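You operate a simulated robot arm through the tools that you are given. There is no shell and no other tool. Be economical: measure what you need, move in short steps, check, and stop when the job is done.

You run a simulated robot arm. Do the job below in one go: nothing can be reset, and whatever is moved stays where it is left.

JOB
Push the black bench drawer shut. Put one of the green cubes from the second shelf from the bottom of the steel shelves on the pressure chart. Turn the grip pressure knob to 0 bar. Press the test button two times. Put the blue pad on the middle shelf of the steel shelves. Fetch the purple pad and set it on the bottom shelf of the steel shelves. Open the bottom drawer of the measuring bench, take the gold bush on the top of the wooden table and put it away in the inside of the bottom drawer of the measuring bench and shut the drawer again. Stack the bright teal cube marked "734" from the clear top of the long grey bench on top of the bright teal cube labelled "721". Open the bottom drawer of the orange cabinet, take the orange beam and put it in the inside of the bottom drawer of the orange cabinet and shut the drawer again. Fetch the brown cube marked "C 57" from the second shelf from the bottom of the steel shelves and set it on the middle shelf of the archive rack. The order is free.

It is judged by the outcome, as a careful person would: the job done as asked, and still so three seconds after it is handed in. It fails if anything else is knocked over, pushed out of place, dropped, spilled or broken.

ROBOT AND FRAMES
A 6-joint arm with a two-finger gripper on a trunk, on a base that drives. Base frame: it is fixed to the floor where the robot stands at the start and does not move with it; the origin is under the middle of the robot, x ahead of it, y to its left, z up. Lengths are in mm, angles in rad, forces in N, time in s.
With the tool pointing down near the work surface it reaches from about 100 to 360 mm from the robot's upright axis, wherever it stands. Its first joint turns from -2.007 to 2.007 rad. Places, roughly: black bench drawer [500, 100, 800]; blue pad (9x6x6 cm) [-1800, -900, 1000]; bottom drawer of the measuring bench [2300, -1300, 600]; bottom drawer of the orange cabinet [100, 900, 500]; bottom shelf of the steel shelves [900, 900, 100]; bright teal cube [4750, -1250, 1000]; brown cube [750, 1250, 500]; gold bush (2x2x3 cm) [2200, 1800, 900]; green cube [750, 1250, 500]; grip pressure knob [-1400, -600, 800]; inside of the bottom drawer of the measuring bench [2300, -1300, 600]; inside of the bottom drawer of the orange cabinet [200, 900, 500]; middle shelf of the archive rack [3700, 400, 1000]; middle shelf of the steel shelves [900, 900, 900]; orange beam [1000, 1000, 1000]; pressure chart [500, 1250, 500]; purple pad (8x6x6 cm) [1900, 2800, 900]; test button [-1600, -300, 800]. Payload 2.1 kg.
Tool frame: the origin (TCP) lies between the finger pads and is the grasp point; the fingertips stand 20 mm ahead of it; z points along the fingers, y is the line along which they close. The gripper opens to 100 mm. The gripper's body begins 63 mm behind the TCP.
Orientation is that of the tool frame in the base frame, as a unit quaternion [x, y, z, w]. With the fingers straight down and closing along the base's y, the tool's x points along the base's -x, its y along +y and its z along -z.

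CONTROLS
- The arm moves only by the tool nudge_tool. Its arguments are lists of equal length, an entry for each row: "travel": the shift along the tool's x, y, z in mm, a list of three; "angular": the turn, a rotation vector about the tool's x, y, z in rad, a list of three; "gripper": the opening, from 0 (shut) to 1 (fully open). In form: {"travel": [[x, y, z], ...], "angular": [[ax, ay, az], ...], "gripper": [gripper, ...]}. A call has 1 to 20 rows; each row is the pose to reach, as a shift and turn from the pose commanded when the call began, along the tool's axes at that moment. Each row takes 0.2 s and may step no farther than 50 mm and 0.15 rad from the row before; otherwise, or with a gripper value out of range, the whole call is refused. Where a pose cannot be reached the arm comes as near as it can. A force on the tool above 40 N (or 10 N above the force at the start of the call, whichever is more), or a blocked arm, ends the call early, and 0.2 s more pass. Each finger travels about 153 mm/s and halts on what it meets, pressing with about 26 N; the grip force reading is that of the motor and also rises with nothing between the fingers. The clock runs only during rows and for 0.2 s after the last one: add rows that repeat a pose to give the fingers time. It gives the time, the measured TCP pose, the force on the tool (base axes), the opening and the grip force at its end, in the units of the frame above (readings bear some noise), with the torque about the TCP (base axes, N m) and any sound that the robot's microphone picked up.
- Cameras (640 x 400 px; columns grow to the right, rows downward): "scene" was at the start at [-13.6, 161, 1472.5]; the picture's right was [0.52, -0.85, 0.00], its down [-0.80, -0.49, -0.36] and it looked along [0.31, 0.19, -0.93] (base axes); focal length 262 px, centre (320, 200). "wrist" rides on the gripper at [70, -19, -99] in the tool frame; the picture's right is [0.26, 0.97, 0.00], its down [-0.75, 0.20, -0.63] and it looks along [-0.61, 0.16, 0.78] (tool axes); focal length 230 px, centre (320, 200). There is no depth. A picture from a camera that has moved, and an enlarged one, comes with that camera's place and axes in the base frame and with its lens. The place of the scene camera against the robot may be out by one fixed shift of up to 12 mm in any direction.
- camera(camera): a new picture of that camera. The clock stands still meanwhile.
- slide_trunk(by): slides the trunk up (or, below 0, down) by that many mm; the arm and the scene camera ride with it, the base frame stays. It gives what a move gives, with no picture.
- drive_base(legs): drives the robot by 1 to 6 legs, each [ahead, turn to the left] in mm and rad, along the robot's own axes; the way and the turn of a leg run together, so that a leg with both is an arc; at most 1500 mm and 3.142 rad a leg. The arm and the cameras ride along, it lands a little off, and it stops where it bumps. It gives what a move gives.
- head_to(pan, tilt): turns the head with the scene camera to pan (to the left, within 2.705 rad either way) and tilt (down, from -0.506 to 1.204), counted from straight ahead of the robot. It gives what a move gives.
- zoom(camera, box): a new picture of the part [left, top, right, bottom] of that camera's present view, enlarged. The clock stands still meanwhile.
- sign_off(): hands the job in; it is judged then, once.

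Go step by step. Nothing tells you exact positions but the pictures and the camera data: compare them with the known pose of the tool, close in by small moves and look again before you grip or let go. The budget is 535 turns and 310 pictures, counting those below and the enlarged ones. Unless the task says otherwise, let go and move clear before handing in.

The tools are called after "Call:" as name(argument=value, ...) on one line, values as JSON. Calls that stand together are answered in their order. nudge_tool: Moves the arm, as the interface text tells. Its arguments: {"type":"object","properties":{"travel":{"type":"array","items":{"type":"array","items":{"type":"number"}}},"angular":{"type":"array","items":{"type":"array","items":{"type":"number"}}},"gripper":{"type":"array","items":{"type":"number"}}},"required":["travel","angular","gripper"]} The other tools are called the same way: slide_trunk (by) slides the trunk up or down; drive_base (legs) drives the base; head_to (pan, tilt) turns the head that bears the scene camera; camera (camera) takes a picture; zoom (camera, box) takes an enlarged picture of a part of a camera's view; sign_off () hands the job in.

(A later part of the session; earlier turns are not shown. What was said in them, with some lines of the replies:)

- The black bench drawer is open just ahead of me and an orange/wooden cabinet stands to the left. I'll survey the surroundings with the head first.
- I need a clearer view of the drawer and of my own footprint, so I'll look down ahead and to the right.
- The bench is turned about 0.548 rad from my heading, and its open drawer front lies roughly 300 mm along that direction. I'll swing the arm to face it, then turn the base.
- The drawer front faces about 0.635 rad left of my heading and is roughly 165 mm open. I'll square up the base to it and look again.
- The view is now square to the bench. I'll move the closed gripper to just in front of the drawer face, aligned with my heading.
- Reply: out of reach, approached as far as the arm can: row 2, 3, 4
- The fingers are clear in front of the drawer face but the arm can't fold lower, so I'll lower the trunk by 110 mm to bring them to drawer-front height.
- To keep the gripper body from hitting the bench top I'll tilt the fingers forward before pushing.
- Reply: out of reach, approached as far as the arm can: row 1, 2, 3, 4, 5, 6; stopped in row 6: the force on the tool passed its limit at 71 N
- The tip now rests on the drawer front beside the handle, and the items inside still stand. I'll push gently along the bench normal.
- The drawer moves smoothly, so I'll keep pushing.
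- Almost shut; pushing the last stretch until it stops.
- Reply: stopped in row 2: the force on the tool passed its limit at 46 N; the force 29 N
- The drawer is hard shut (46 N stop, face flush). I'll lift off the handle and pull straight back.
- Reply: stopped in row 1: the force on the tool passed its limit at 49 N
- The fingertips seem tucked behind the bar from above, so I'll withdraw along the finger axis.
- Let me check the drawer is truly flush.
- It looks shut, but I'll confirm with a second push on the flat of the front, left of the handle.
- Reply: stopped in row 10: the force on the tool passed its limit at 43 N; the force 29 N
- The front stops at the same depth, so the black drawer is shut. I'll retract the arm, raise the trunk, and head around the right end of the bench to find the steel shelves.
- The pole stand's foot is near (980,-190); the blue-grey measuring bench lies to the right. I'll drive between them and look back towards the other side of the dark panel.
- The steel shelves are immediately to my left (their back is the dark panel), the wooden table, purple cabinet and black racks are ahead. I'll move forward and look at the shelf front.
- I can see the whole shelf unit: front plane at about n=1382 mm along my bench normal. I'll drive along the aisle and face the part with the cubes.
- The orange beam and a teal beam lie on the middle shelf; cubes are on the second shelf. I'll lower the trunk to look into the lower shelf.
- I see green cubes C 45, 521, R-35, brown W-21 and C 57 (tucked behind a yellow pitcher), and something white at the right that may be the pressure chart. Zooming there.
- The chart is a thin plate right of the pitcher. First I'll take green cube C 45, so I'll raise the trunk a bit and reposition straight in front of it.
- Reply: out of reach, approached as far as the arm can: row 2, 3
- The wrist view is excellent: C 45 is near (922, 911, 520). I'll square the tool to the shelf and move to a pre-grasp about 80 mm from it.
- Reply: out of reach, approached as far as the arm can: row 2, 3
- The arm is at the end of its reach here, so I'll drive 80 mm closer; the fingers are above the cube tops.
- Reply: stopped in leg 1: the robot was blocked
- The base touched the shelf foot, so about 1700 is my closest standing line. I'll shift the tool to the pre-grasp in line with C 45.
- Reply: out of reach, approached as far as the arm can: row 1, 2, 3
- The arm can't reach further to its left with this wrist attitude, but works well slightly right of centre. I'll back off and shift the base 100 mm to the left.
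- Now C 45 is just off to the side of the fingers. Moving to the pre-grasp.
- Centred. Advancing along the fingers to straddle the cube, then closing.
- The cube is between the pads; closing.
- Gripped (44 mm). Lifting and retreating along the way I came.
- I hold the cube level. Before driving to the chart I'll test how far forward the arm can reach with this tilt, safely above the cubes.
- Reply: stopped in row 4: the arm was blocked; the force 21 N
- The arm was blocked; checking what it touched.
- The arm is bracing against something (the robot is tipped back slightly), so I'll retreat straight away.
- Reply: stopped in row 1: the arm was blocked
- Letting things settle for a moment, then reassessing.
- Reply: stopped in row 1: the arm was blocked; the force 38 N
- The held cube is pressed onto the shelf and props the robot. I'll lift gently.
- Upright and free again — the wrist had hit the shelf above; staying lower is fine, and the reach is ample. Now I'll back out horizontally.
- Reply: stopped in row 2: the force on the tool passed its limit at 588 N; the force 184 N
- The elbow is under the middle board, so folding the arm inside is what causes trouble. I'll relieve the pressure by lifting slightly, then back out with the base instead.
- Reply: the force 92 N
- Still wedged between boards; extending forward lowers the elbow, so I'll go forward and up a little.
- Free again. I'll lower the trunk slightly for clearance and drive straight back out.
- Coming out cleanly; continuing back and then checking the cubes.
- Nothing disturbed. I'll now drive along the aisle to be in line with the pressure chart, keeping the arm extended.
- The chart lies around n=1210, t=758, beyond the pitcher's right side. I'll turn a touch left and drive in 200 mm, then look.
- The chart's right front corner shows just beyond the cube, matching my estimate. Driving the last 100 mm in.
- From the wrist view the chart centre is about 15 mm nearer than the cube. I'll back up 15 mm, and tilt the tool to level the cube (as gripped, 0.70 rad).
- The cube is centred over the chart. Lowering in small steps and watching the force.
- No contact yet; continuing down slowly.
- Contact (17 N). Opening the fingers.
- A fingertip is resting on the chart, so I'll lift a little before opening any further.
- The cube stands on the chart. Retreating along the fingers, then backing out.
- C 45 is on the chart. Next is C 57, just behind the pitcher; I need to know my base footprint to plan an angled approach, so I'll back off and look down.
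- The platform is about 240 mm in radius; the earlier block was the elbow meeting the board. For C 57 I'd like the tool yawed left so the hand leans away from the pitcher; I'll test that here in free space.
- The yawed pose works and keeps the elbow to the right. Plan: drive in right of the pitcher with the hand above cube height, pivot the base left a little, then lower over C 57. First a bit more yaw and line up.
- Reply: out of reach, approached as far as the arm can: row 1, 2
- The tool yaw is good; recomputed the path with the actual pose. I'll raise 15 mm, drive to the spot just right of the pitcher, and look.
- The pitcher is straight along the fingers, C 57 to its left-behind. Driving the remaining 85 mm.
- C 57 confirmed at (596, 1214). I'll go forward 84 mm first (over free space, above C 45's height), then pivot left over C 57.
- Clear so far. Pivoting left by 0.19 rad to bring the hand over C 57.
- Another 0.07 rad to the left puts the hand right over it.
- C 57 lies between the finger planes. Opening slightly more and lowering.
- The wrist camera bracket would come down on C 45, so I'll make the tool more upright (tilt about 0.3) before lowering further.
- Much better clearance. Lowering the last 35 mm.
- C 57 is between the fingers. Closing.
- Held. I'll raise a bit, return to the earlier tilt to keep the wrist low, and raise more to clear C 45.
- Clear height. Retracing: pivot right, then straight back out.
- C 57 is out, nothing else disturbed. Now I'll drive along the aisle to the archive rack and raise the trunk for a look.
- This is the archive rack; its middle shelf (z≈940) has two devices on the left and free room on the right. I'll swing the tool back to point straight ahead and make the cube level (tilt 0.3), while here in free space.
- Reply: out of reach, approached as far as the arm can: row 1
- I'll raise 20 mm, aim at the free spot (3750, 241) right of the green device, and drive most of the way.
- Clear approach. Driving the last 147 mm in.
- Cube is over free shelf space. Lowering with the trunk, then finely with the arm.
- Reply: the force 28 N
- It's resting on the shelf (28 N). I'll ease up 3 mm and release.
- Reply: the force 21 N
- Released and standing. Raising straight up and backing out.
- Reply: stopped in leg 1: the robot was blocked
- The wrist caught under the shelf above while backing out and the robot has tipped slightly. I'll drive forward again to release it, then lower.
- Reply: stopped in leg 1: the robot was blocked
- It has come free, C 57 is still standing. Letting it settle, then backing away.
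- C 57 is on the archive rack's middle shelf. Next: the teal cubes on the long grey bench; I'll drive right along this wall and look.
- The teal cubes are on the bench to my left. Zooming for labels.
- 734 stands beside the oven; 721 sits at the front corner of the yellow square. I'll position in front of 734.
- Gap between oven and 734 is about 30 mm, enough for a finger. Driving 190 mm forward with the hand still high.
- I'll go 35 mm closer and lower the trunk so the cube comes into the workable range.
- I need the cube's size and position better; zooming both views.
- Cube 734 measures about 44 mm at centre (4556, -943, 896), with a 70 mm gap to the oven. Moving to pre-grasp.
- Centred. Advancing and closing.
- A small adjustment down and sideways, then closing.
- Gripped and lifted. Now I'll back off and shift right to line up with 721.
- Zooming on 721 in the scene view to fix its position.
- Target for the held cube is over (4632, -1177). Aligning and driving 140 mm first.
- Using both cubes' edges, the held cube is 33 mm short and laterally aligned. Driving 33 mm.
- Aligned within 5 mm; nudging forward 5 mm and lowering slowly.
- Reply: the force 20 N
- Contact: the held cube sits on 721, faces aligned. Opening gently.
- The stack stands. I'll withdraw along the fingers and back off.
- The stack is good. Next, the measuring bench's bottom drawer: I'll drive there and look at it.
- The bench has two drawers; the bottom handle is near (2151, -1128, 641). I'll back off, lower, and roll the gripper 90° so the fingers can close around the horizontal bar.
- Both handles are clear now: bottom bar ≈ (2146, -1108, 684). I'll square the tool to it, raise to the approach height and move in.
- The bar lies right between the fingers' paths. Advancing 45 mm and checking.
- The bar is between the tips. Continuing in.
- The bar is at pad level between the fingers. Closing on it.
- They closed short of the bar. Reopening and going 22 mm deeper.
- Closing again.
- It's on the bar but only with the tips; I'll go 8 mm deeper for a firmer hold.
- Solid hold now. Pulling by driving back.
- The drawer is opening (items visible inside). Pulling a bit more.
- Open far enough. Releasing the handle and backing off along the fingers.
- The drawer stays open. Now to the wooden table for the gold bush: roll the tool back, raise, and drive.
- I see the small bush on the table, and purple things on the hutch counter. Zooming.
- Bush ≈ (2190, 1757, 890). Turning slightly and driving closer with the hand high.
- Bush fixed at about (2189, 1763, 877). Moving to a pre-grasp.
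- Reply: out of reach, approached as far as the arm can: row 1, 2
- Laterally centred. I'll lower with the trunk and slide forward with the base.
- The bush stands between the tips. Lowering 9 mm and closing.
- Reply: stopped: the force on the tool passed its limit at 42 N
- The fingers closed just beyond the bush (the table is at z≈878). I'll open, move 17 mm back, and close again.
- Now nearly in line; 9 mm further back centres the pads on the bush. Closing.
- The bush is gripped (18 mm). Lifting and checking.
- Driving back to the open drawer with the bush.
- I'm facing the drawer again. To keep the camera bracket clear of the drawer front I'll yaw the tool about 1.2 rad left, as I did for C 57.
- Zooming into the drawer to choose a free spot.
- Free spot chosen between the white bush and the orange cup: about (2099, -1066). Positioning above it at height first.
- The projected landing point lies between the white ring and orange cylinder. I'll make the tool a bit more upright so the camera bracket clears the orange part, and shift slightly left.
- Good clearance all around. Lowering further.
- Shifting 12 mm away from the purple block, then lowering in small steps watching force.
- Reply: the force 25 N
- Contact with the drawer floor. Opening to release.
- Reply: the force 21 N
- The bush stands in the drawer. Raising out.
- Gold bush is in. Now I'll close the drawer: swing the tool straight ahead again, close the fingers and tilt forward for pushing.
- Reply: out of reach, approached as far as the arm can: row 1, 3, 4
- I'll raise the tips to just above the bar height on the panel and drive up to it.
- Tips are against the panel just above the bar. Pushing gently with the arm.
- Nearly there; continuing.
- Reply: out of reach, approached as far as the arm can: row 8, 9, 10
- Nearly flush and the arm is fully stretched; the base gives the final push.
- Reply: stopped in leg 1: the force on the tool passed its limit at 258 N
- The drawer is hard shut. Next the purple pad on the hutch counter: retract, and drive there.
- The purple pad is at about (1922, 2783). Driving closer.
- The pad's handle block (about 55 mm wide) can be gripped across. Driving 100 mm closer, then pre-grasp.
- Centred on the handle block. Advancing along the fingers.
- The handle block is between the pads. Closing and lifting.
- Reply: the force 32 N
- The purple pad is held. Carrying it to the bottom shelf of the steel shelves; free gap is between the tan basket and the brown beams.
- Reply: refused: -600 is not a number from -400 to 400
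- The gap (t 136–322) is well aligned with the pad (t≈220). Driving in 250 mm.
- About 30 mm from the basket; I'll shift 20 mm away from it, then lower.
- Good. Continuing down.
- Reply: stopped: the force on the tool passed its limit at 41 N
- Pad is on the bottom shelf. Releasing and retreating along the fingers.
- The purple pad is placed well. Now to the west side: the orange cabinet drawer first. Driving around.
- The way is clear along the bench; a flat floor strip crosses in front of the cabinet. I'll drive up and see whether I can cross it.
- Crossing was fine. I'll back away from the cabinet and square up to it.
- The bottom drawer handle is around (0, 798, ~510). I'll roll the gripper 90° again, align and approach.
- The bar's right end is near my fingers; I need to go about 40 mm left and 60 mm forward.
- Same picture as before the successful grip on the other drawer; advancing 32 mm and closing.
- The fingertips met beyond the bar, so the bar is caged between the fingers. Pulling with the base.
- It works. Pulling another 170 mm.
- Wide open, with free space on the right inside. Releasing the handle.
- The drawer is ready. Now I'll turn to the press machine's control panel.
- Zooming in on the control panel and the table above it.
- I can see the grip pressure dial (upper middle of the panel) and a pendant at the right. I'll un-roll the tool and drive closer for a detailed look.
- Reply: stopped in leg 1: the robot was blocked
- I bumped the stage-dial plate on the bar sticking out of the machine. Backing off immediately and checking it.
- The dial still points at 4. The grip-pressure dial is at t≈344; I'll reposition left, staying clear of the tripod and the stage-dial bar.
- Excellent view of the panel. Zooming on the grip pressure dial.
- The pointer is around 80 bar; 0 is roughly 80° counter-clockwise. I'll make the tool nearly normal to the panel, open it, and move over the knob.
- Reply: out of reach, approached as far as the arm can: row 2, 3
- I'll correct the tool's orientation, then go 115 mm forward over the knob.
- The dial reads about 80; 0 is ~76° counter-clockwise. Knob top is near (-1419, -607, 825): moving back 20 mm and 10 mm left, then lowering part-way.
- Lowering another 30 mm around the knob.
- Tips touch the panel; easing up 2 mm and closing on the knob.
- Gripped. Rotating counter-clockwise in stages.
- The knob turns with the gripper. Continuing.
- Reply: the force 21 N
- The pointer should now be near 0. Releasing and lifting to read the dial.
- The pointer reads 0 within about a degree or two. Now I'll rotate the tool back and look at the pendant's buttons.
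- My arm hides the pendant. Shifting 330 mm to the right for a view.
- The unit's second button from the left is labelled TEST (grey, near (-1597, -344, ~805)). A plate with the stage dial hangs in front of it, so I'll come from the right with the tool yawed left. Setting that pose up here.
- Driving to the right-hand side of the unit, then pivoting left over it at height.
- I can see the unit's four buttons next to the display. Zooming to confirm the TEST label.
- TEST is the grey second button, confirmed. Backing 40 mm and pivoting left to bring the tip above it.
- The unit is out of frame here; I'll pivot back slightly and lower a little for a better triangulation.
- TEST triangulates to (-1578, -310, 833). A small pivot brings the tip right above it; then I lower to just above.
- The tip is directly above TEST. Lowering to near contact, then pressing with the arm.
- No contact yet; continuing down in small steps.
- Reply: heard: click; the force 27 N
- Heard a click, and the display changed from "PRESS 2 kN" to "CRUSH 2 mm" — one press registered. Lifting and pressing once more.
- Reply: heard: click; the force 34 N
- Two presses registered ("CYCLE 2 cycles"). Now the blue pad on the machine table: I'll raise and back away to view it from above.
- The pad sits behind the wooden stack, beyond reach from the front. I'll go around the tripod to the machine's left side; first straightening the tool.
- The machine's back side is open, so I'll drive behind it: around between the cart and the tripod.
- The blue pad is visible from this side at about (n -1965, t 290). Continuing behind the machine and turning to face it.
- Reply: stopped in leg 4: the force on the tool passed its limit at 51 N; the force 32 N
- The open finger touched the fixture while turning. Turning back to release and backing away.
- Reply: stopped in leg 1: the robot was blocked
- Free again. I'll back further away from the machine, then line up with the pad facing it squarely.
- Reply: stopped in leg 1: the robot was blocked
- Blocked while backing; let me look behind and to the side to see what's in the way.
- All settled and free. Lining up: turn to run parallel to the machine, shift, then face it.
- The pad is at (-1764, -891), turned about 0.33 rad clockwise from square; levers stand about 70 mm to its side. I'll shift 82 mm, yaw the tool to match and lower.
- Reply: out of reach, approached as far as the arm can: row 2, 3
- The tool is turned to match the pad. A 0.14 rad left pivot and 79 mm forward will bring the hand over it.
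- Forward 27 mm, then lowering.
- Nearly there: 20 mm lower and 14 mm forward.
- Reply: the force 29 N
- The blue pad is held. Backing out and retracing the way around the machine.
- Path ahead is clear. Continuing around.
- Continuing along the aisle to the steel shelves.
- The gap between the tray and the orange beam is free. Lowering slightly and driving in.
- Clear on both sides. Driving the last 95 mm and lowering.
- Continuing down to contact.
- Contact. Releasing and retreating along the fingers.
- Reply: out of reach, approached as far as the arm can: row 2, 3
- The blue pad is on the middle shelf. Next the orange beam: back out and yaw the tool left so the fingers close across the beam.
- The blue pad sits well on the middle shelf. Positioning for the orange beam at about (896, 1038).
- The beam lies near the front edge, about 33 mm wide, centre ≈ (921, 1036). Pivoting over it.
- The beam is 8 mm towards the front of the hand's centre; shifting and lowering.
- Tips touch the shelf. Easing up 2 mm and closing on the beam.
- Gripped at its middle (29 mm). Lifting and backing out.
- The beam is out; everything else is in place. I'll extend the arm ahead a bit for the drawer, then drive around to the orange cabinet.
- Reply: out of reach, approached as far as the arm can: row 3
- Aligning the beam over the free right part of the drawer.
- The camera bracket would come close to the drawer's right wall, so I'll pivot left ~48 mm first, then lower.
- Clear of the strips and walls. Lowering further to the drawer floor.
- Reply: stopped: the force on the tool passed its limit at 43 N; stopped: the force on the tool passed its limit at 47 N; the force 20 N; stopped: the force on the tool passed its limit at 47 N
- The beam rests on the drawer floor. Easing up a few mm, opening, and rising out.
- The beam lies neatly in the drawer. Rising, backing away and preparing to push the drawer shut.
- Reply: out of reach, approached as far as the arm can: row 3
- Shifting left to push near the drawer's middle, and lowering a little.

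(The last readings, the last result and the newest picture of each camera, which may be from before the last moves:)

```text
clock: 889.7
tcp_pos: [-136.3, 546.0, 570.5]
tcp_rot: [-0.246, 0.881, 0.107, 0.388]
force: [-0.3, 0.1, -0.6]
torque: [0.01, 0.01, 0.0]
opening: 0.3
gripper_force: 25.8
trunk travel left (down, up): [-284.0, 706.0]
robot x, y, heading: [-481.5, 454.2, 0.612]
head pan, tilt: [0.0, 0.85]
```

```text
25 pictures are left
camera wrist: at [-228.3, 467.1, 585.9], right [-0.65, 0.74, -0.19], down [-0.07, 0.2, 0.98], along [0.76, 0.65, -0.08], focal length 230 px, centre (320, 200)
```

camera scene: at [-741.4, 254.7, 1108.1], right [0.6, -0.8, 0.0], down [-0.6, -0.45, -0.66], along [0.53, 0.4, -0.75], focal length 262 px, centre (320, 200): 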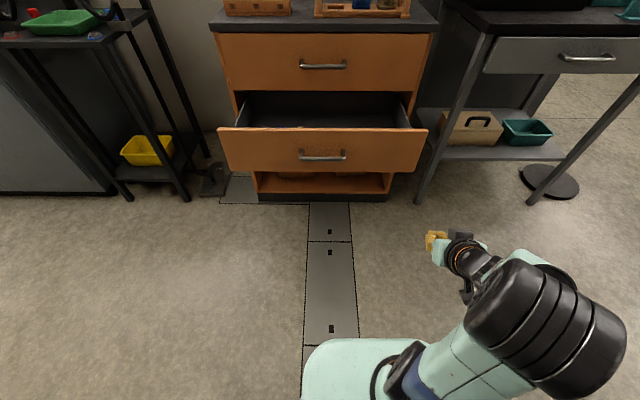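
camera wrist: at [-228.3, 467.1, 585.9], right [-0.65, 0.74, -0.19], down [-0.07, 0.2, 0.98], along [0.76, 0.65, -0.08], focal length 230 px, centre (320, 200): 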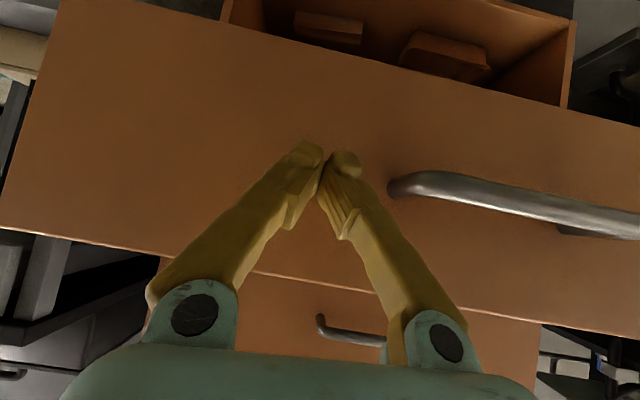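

Approaching to contact and pushing gently with the arm.

Call:
drive_base(legs=[[40, 0]])

Call:
nudge_tool(travel=[[-6.7, 0.9, 7.3], [-13.4, 1.9, 14.6], [-20.1, 2.8, 22], [-26.8, 3.8, 29.3], [-33.5, 4.7, 36.6], [-40.2, 5.6, 43.9], [-46.9, 6.6, 51.2], [-53.6, 7.5, 58.6], [-60.3, 8.5, 65.9], [-67, 9.4, 73.2], [-73.7, 10.3, 80.5], [-80.4, 11.3, 87.8], [-87.1, 12.2, 95.2], [-93.8, 13.2, 102.5], [-100.5, 14.1, 109.8], [-107.2, 15, 117.1], [-113.9, 16, 124.4], [-120.6, 16.9, 131.8]], angular=[[0, 0, 0], [0, 0, 0], [0, 0, 0], [0, 0, 0], [0, 0, 0], [0, 0, 0], [0, 0, 0], [0, 0, 0], [0, 0, 0], [0, 0, 0], [0, 0, 0], [0, 0, 0], [0, 0, 0], [0, 0, 0], [0, 0, 0], [0, 0, 0], [0, 0, 0], [0, 0, 0]], gripper=[0, 0, 0, 0, 0, 0, 0, 0, 0, 0, 0, 0, 0, 0, 0, 0, 0, 0])

Call:
camera(camera="scene")

```text
clock: 890.6
tcp_pos: [-102.4, 569.1, 569.8]
tcp_rot: [-0.247, 0.881, 0.107, 0.388]
force: [0.2, 0.4, -0.3]
torque: [0.01, -0.01, 0.02]
opening: 0.2
gripper_force: 26.3
trunk travel left (down, up): [-284.0, 706.0]
robot x, y, heading: [-454.9, 479.6, 0.613]
head pan, tilt: [0.0, 0.85]
```

```text
clock: 894.4
tcp_pos: [42.1, 677.0, 570.8]
tcp_rot: [-0.247, 0.881, 0.107, 0.388]
force: [-0.9, -0.8, -1.2]
torque: [-0.06, 0.03, -0.01]
opening: 0.0
gripper_force: 25.9
trunk travel left (down, up): [-284.0, 706.0]
robot x, y, heading: [-453.0, 476.0, 0.612]
head pan, tilt: [0.0, 0.85]
```

```text
24 pictures are left
camera scene: at [-520.2, 593.0, 1080.1], right [0.58, -0.82, 0.0], down [-0.61, -0.43, -0.66], along [0.54, 0.38, -0.75], focal length 262 px, centre (320, 200)
```

scene: 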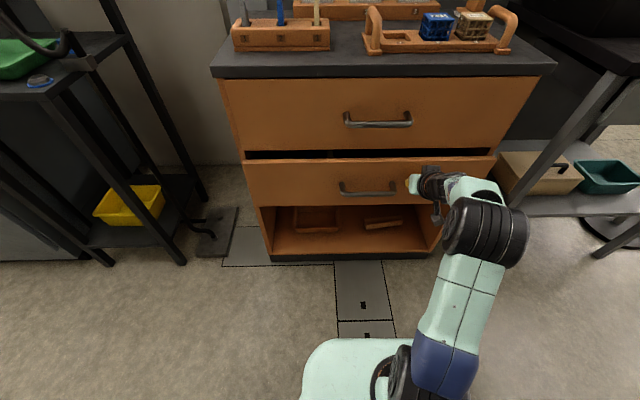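

Nearly shut. Continuing.

Call:
nudge_tool(travel=[[-6.7, 0.9, 7.3], [-13.4, 1.9, 14.6], [-20.1, 2.8, 22], [-26.8, 3.8, 29.3], [-33.5, 4.7, 36.6], [-40.2, 5.6, 43.9]], angular=[[0, 0, 0], [0, 0, 0], [0, 0, 0], [0, 0, 0], [0, 0, 0], [0, 0, 0]], gripper=[0, 0, 0, 0, 0, 0])

Call:
camera(camera="wrist")

Call:
camera(camera="scene")

```text
clock: 895.4
tcp_pos: [66.4, 693.9, 569.4]
tcp_rot: [-0.249, 0.883, 0.108, 0.384]
force: [-22.1, -11.9, 9.0]
torque: [0.22, -0.08, 0.17]
opening: 0.1
gripper_force: 26.2
trunk travel left (down, up): [-284.0, 706.0]
robot x, y, heading: [-453.8, 475.2, 0.608]
head pan, tilt: [0.0, 0.85]
stopped in row 4: the force on the tool passed its limit at 51 N (the readings are from after the stop); the commanded pose is now the measured one
```

```text
23 pictures are left
camera wrist: at [-25.9, 615.0, 586.5], right [-0.65, 0.73, -0.19], down [-0.06, 0.2, 0.98], along [0.75, 0.65, -0.08], focal length 230 px, centre (320, 200)
```

wrist: 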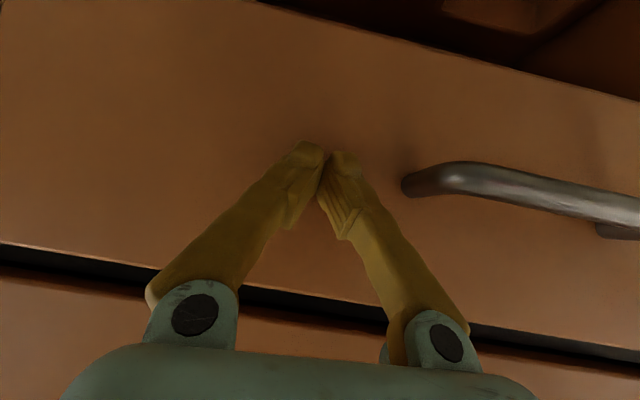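

```text
22 pictures are left
camera scene: at [-525.7, 590.2, 1080.3], right [0.57, -0.82, 0.0], down [-0.61, -0.43, -0.66], along [0.54, 0.38, -0.75], focal length 262 px, centre (320, 200)
```

scene: 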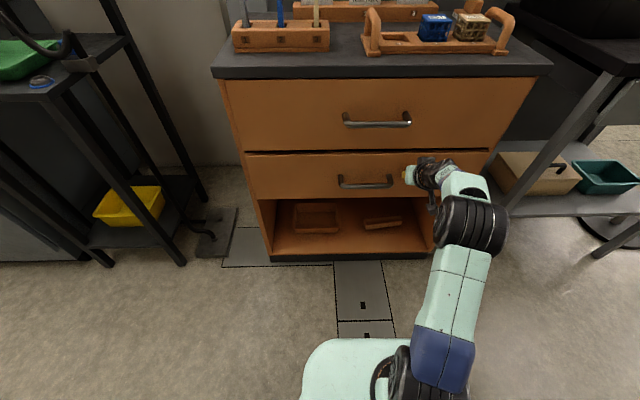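

The drawer is shut (51 N stop, flush). Retracting, then a final check of the machine panel.

Call:
nudge_tool(travel=[[7, 0, -8], [20, 0, -22], [45, 0, -49], [70, 0, -77]], angular=[[0, 0, 0], [0, 0, 0], [0, 0, 0], [0, 0, 0]], gripper=[0, 0, 0, 0])

Call:
drive_base(legs=[[-300, 0]])

Call:
slide_trunk(by=400)

Call:
camera(camera="scene")

Call:
drive_base(legs=[[0, 3.12], [250, 0]])

Call:
head_to(pan=0.2, tilt=0.5)

Call:
camera(camera="scene")

```text
clock: 896.4
tcp_pos: [-20.9, 644.9, 565.2]
tcp_rot: [-0.249, 0.883, 0.106, 0.383]
force: [-0.1, 0.3, -0.2]
torque: [-0.01, -0.01, -0.01]
opening: 0.1
gripper_force: 26.0
trunk travel left (down, up): [-284.0, 706.0]
robot x, y, heading: [-450.9, 474.6, 0.61]
head pan, tilt: [0.0, 0.85]
```

```text
clock: 898.4
tcp_pos: [-262.5, 471.9, 567.0]
tcp_rot: [-0.247, 0.884, 0.106, 0.383]
force: [0.1, 0.5, -0.3]
torque: [-0.04, 0.02, -0.02]
opening: 0.0
gripper_force: 25.5
trunk travel left (down, up): [-284.0, 706.0]
robot x, y, heading: [-695.1, 307.6, 0.609]
head pan, tilt: [0.0, 0.85]
```

```text
clock: 902.3
tcp_pos: [-263.3, 472.0, 966.8]
tcp_rot: [-0.247, 0.884, 0.107, 0.383]
force: [-0.7, 0.0, -0.1]
torque: [-0.01, 0.02, 0.01]
opening: 0.0
gripper_force: 25.8
trunk travel left (down, up): [-684.0, 306.0]
robot x, y, heading: [-696.9, 302.3, 0.607]
head pan, tilt: [0.0, 0.85]
```

```text
21 pictures are left
camera scene: at [-763.0, 423.4, 1480.0], right [0.57, -0.82, 0.0], down [-0.62, -0.43, -0.66], along [0.54, 0.38, -0.75], focal length 262 px, centre (320, 200)
```

scene: 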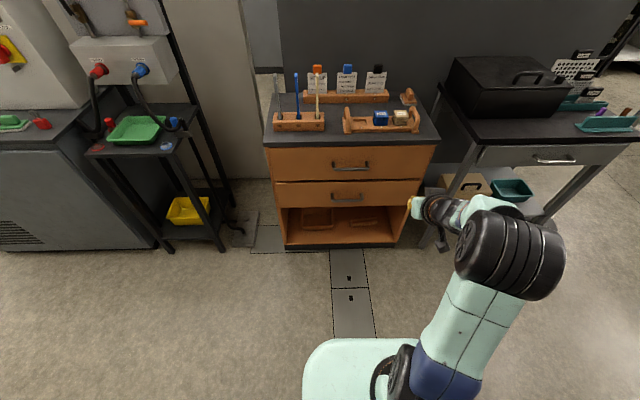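

```text
clock: 911.4
tcp_pos: [-1332.4, -1.7, 966.8]
tcp_rot: [0.884, 0.247, -0.383, 0.106]
force: [0.2, 0.0, 0.5]
torque: [0.01, -0.02, -0.03]
opening: 0.0
gripper_force: 26.1
trunk travel left (down, up): [-684.0, 306.0]
robot x, y, heading: [-899.4, 165.5, -2.531]
head pan, tilt: [0.0, 0.85]
```

```text
clock: 912.2
tcp_pos: [-1332.0, -0.4, 966.2]
tcp_rot: [0.884, 0.247, -0.382, 0.106]
force: [-0.7, -0.2, 0.4]
torque: [0.04, -0.01, -0.03]
opening: 0.0
gripper_force: 26.0
trunk travel left (down, up): [-684.0, 306.0]
robot x, y, heading: [-901.6, 165.7, -2.532]
head pan, tilt: [0.201, 0.499]
```

```text
20 pictures are left
camera scene: at [-834.2, 11.5, 1510.0], right [-0.72, 0.69, 0.0], down [0.33, 0.35, -0.88], along [-0.61, -0.64, -0.48], focal length 262 px, centre (320, 200)
```

scene: 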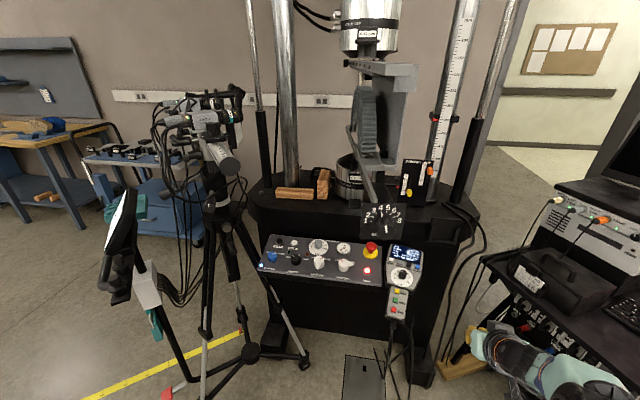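

Call:
zoom(camera="scene", box=[250, 150, 450, 275])

Call:
zoom(camera="scene", box=[290, 230, 430, 320])

```text
3.20 times, centred on (350, 212) of scene
camera zoom: at [-834.2, 11.5, 1510.0], right [-0.72, 0.69, 0.0], down [0.33, 0.35, -0.88], along [-0.61, -0.64, -0.48], focal length 839 px, centre (224, 160)
```

zoom: 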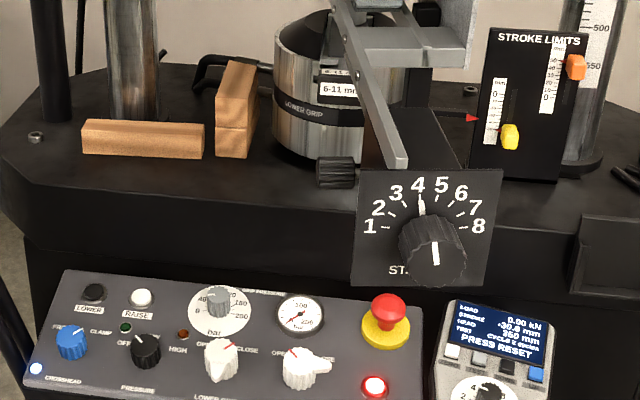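

```text
4.44 times, centred on (360, 275) of scene
camera zoom: at [-834.2, 11.5, 1510.0], right [-0.72, 0.69, 0.0], down [0.33, 0.35, -0.88], along [-0.61, -0.64, -0.48], focal length 1165 px, centre (142, -133)
```

zoom: 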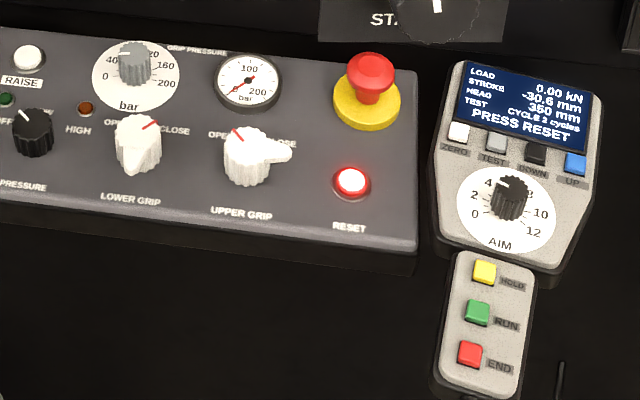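

The grip pressure pointer is on 0, TEST shows two presses, the stage dial is unchanged and everything else stands as it was. Handing in.

Call:
sign_off()

```text
The job is handed in.
```

I did all ten parts of the job and handed it in; the result hasn't come back yet.

| Task | Result |
|---|---|
| Black bench drawer | Pushed shut. |
| Green cube | C 45 stands on the pressure chart. The chart slid about 5 mm when I let go. |
| Grip pressure knob | The pointer reads 0 bar, within a degree or two. |
| Test button | Pressed two times; I heard a click each time and the display changed. |
| Blue pad | On the middle shelf of the steel shelves. |
| Purple pad | On the bottom shelf of the steel shelves. |
| Gold bush | Standing in the bottom drawer of the measuring bench, drawer shut. |
| Teal cubes | 734 is stacked on 721. |
| Orange beam | In the bottom drawer of the orange cabinet, drawer shut. |
| Brown cube | C 57 is on the middle shelf of the archive rack. |

The robot bumped things four times along the way:
- **Steel shelves:** the arm got wedged under the middle board while I held C 45, and the cube was pressed hard onto the shelf (about 590 N at the peak).
- **Archive rack:** the wrist caught under the shelf above as I backed out.
- **Stage dial on the press:** I touched its plate.
- **Press fixture:** an open finger touched it with about 50 N.

In the pictures I took afterwards, nothing else had moved and the stage dial still pointed at 4.
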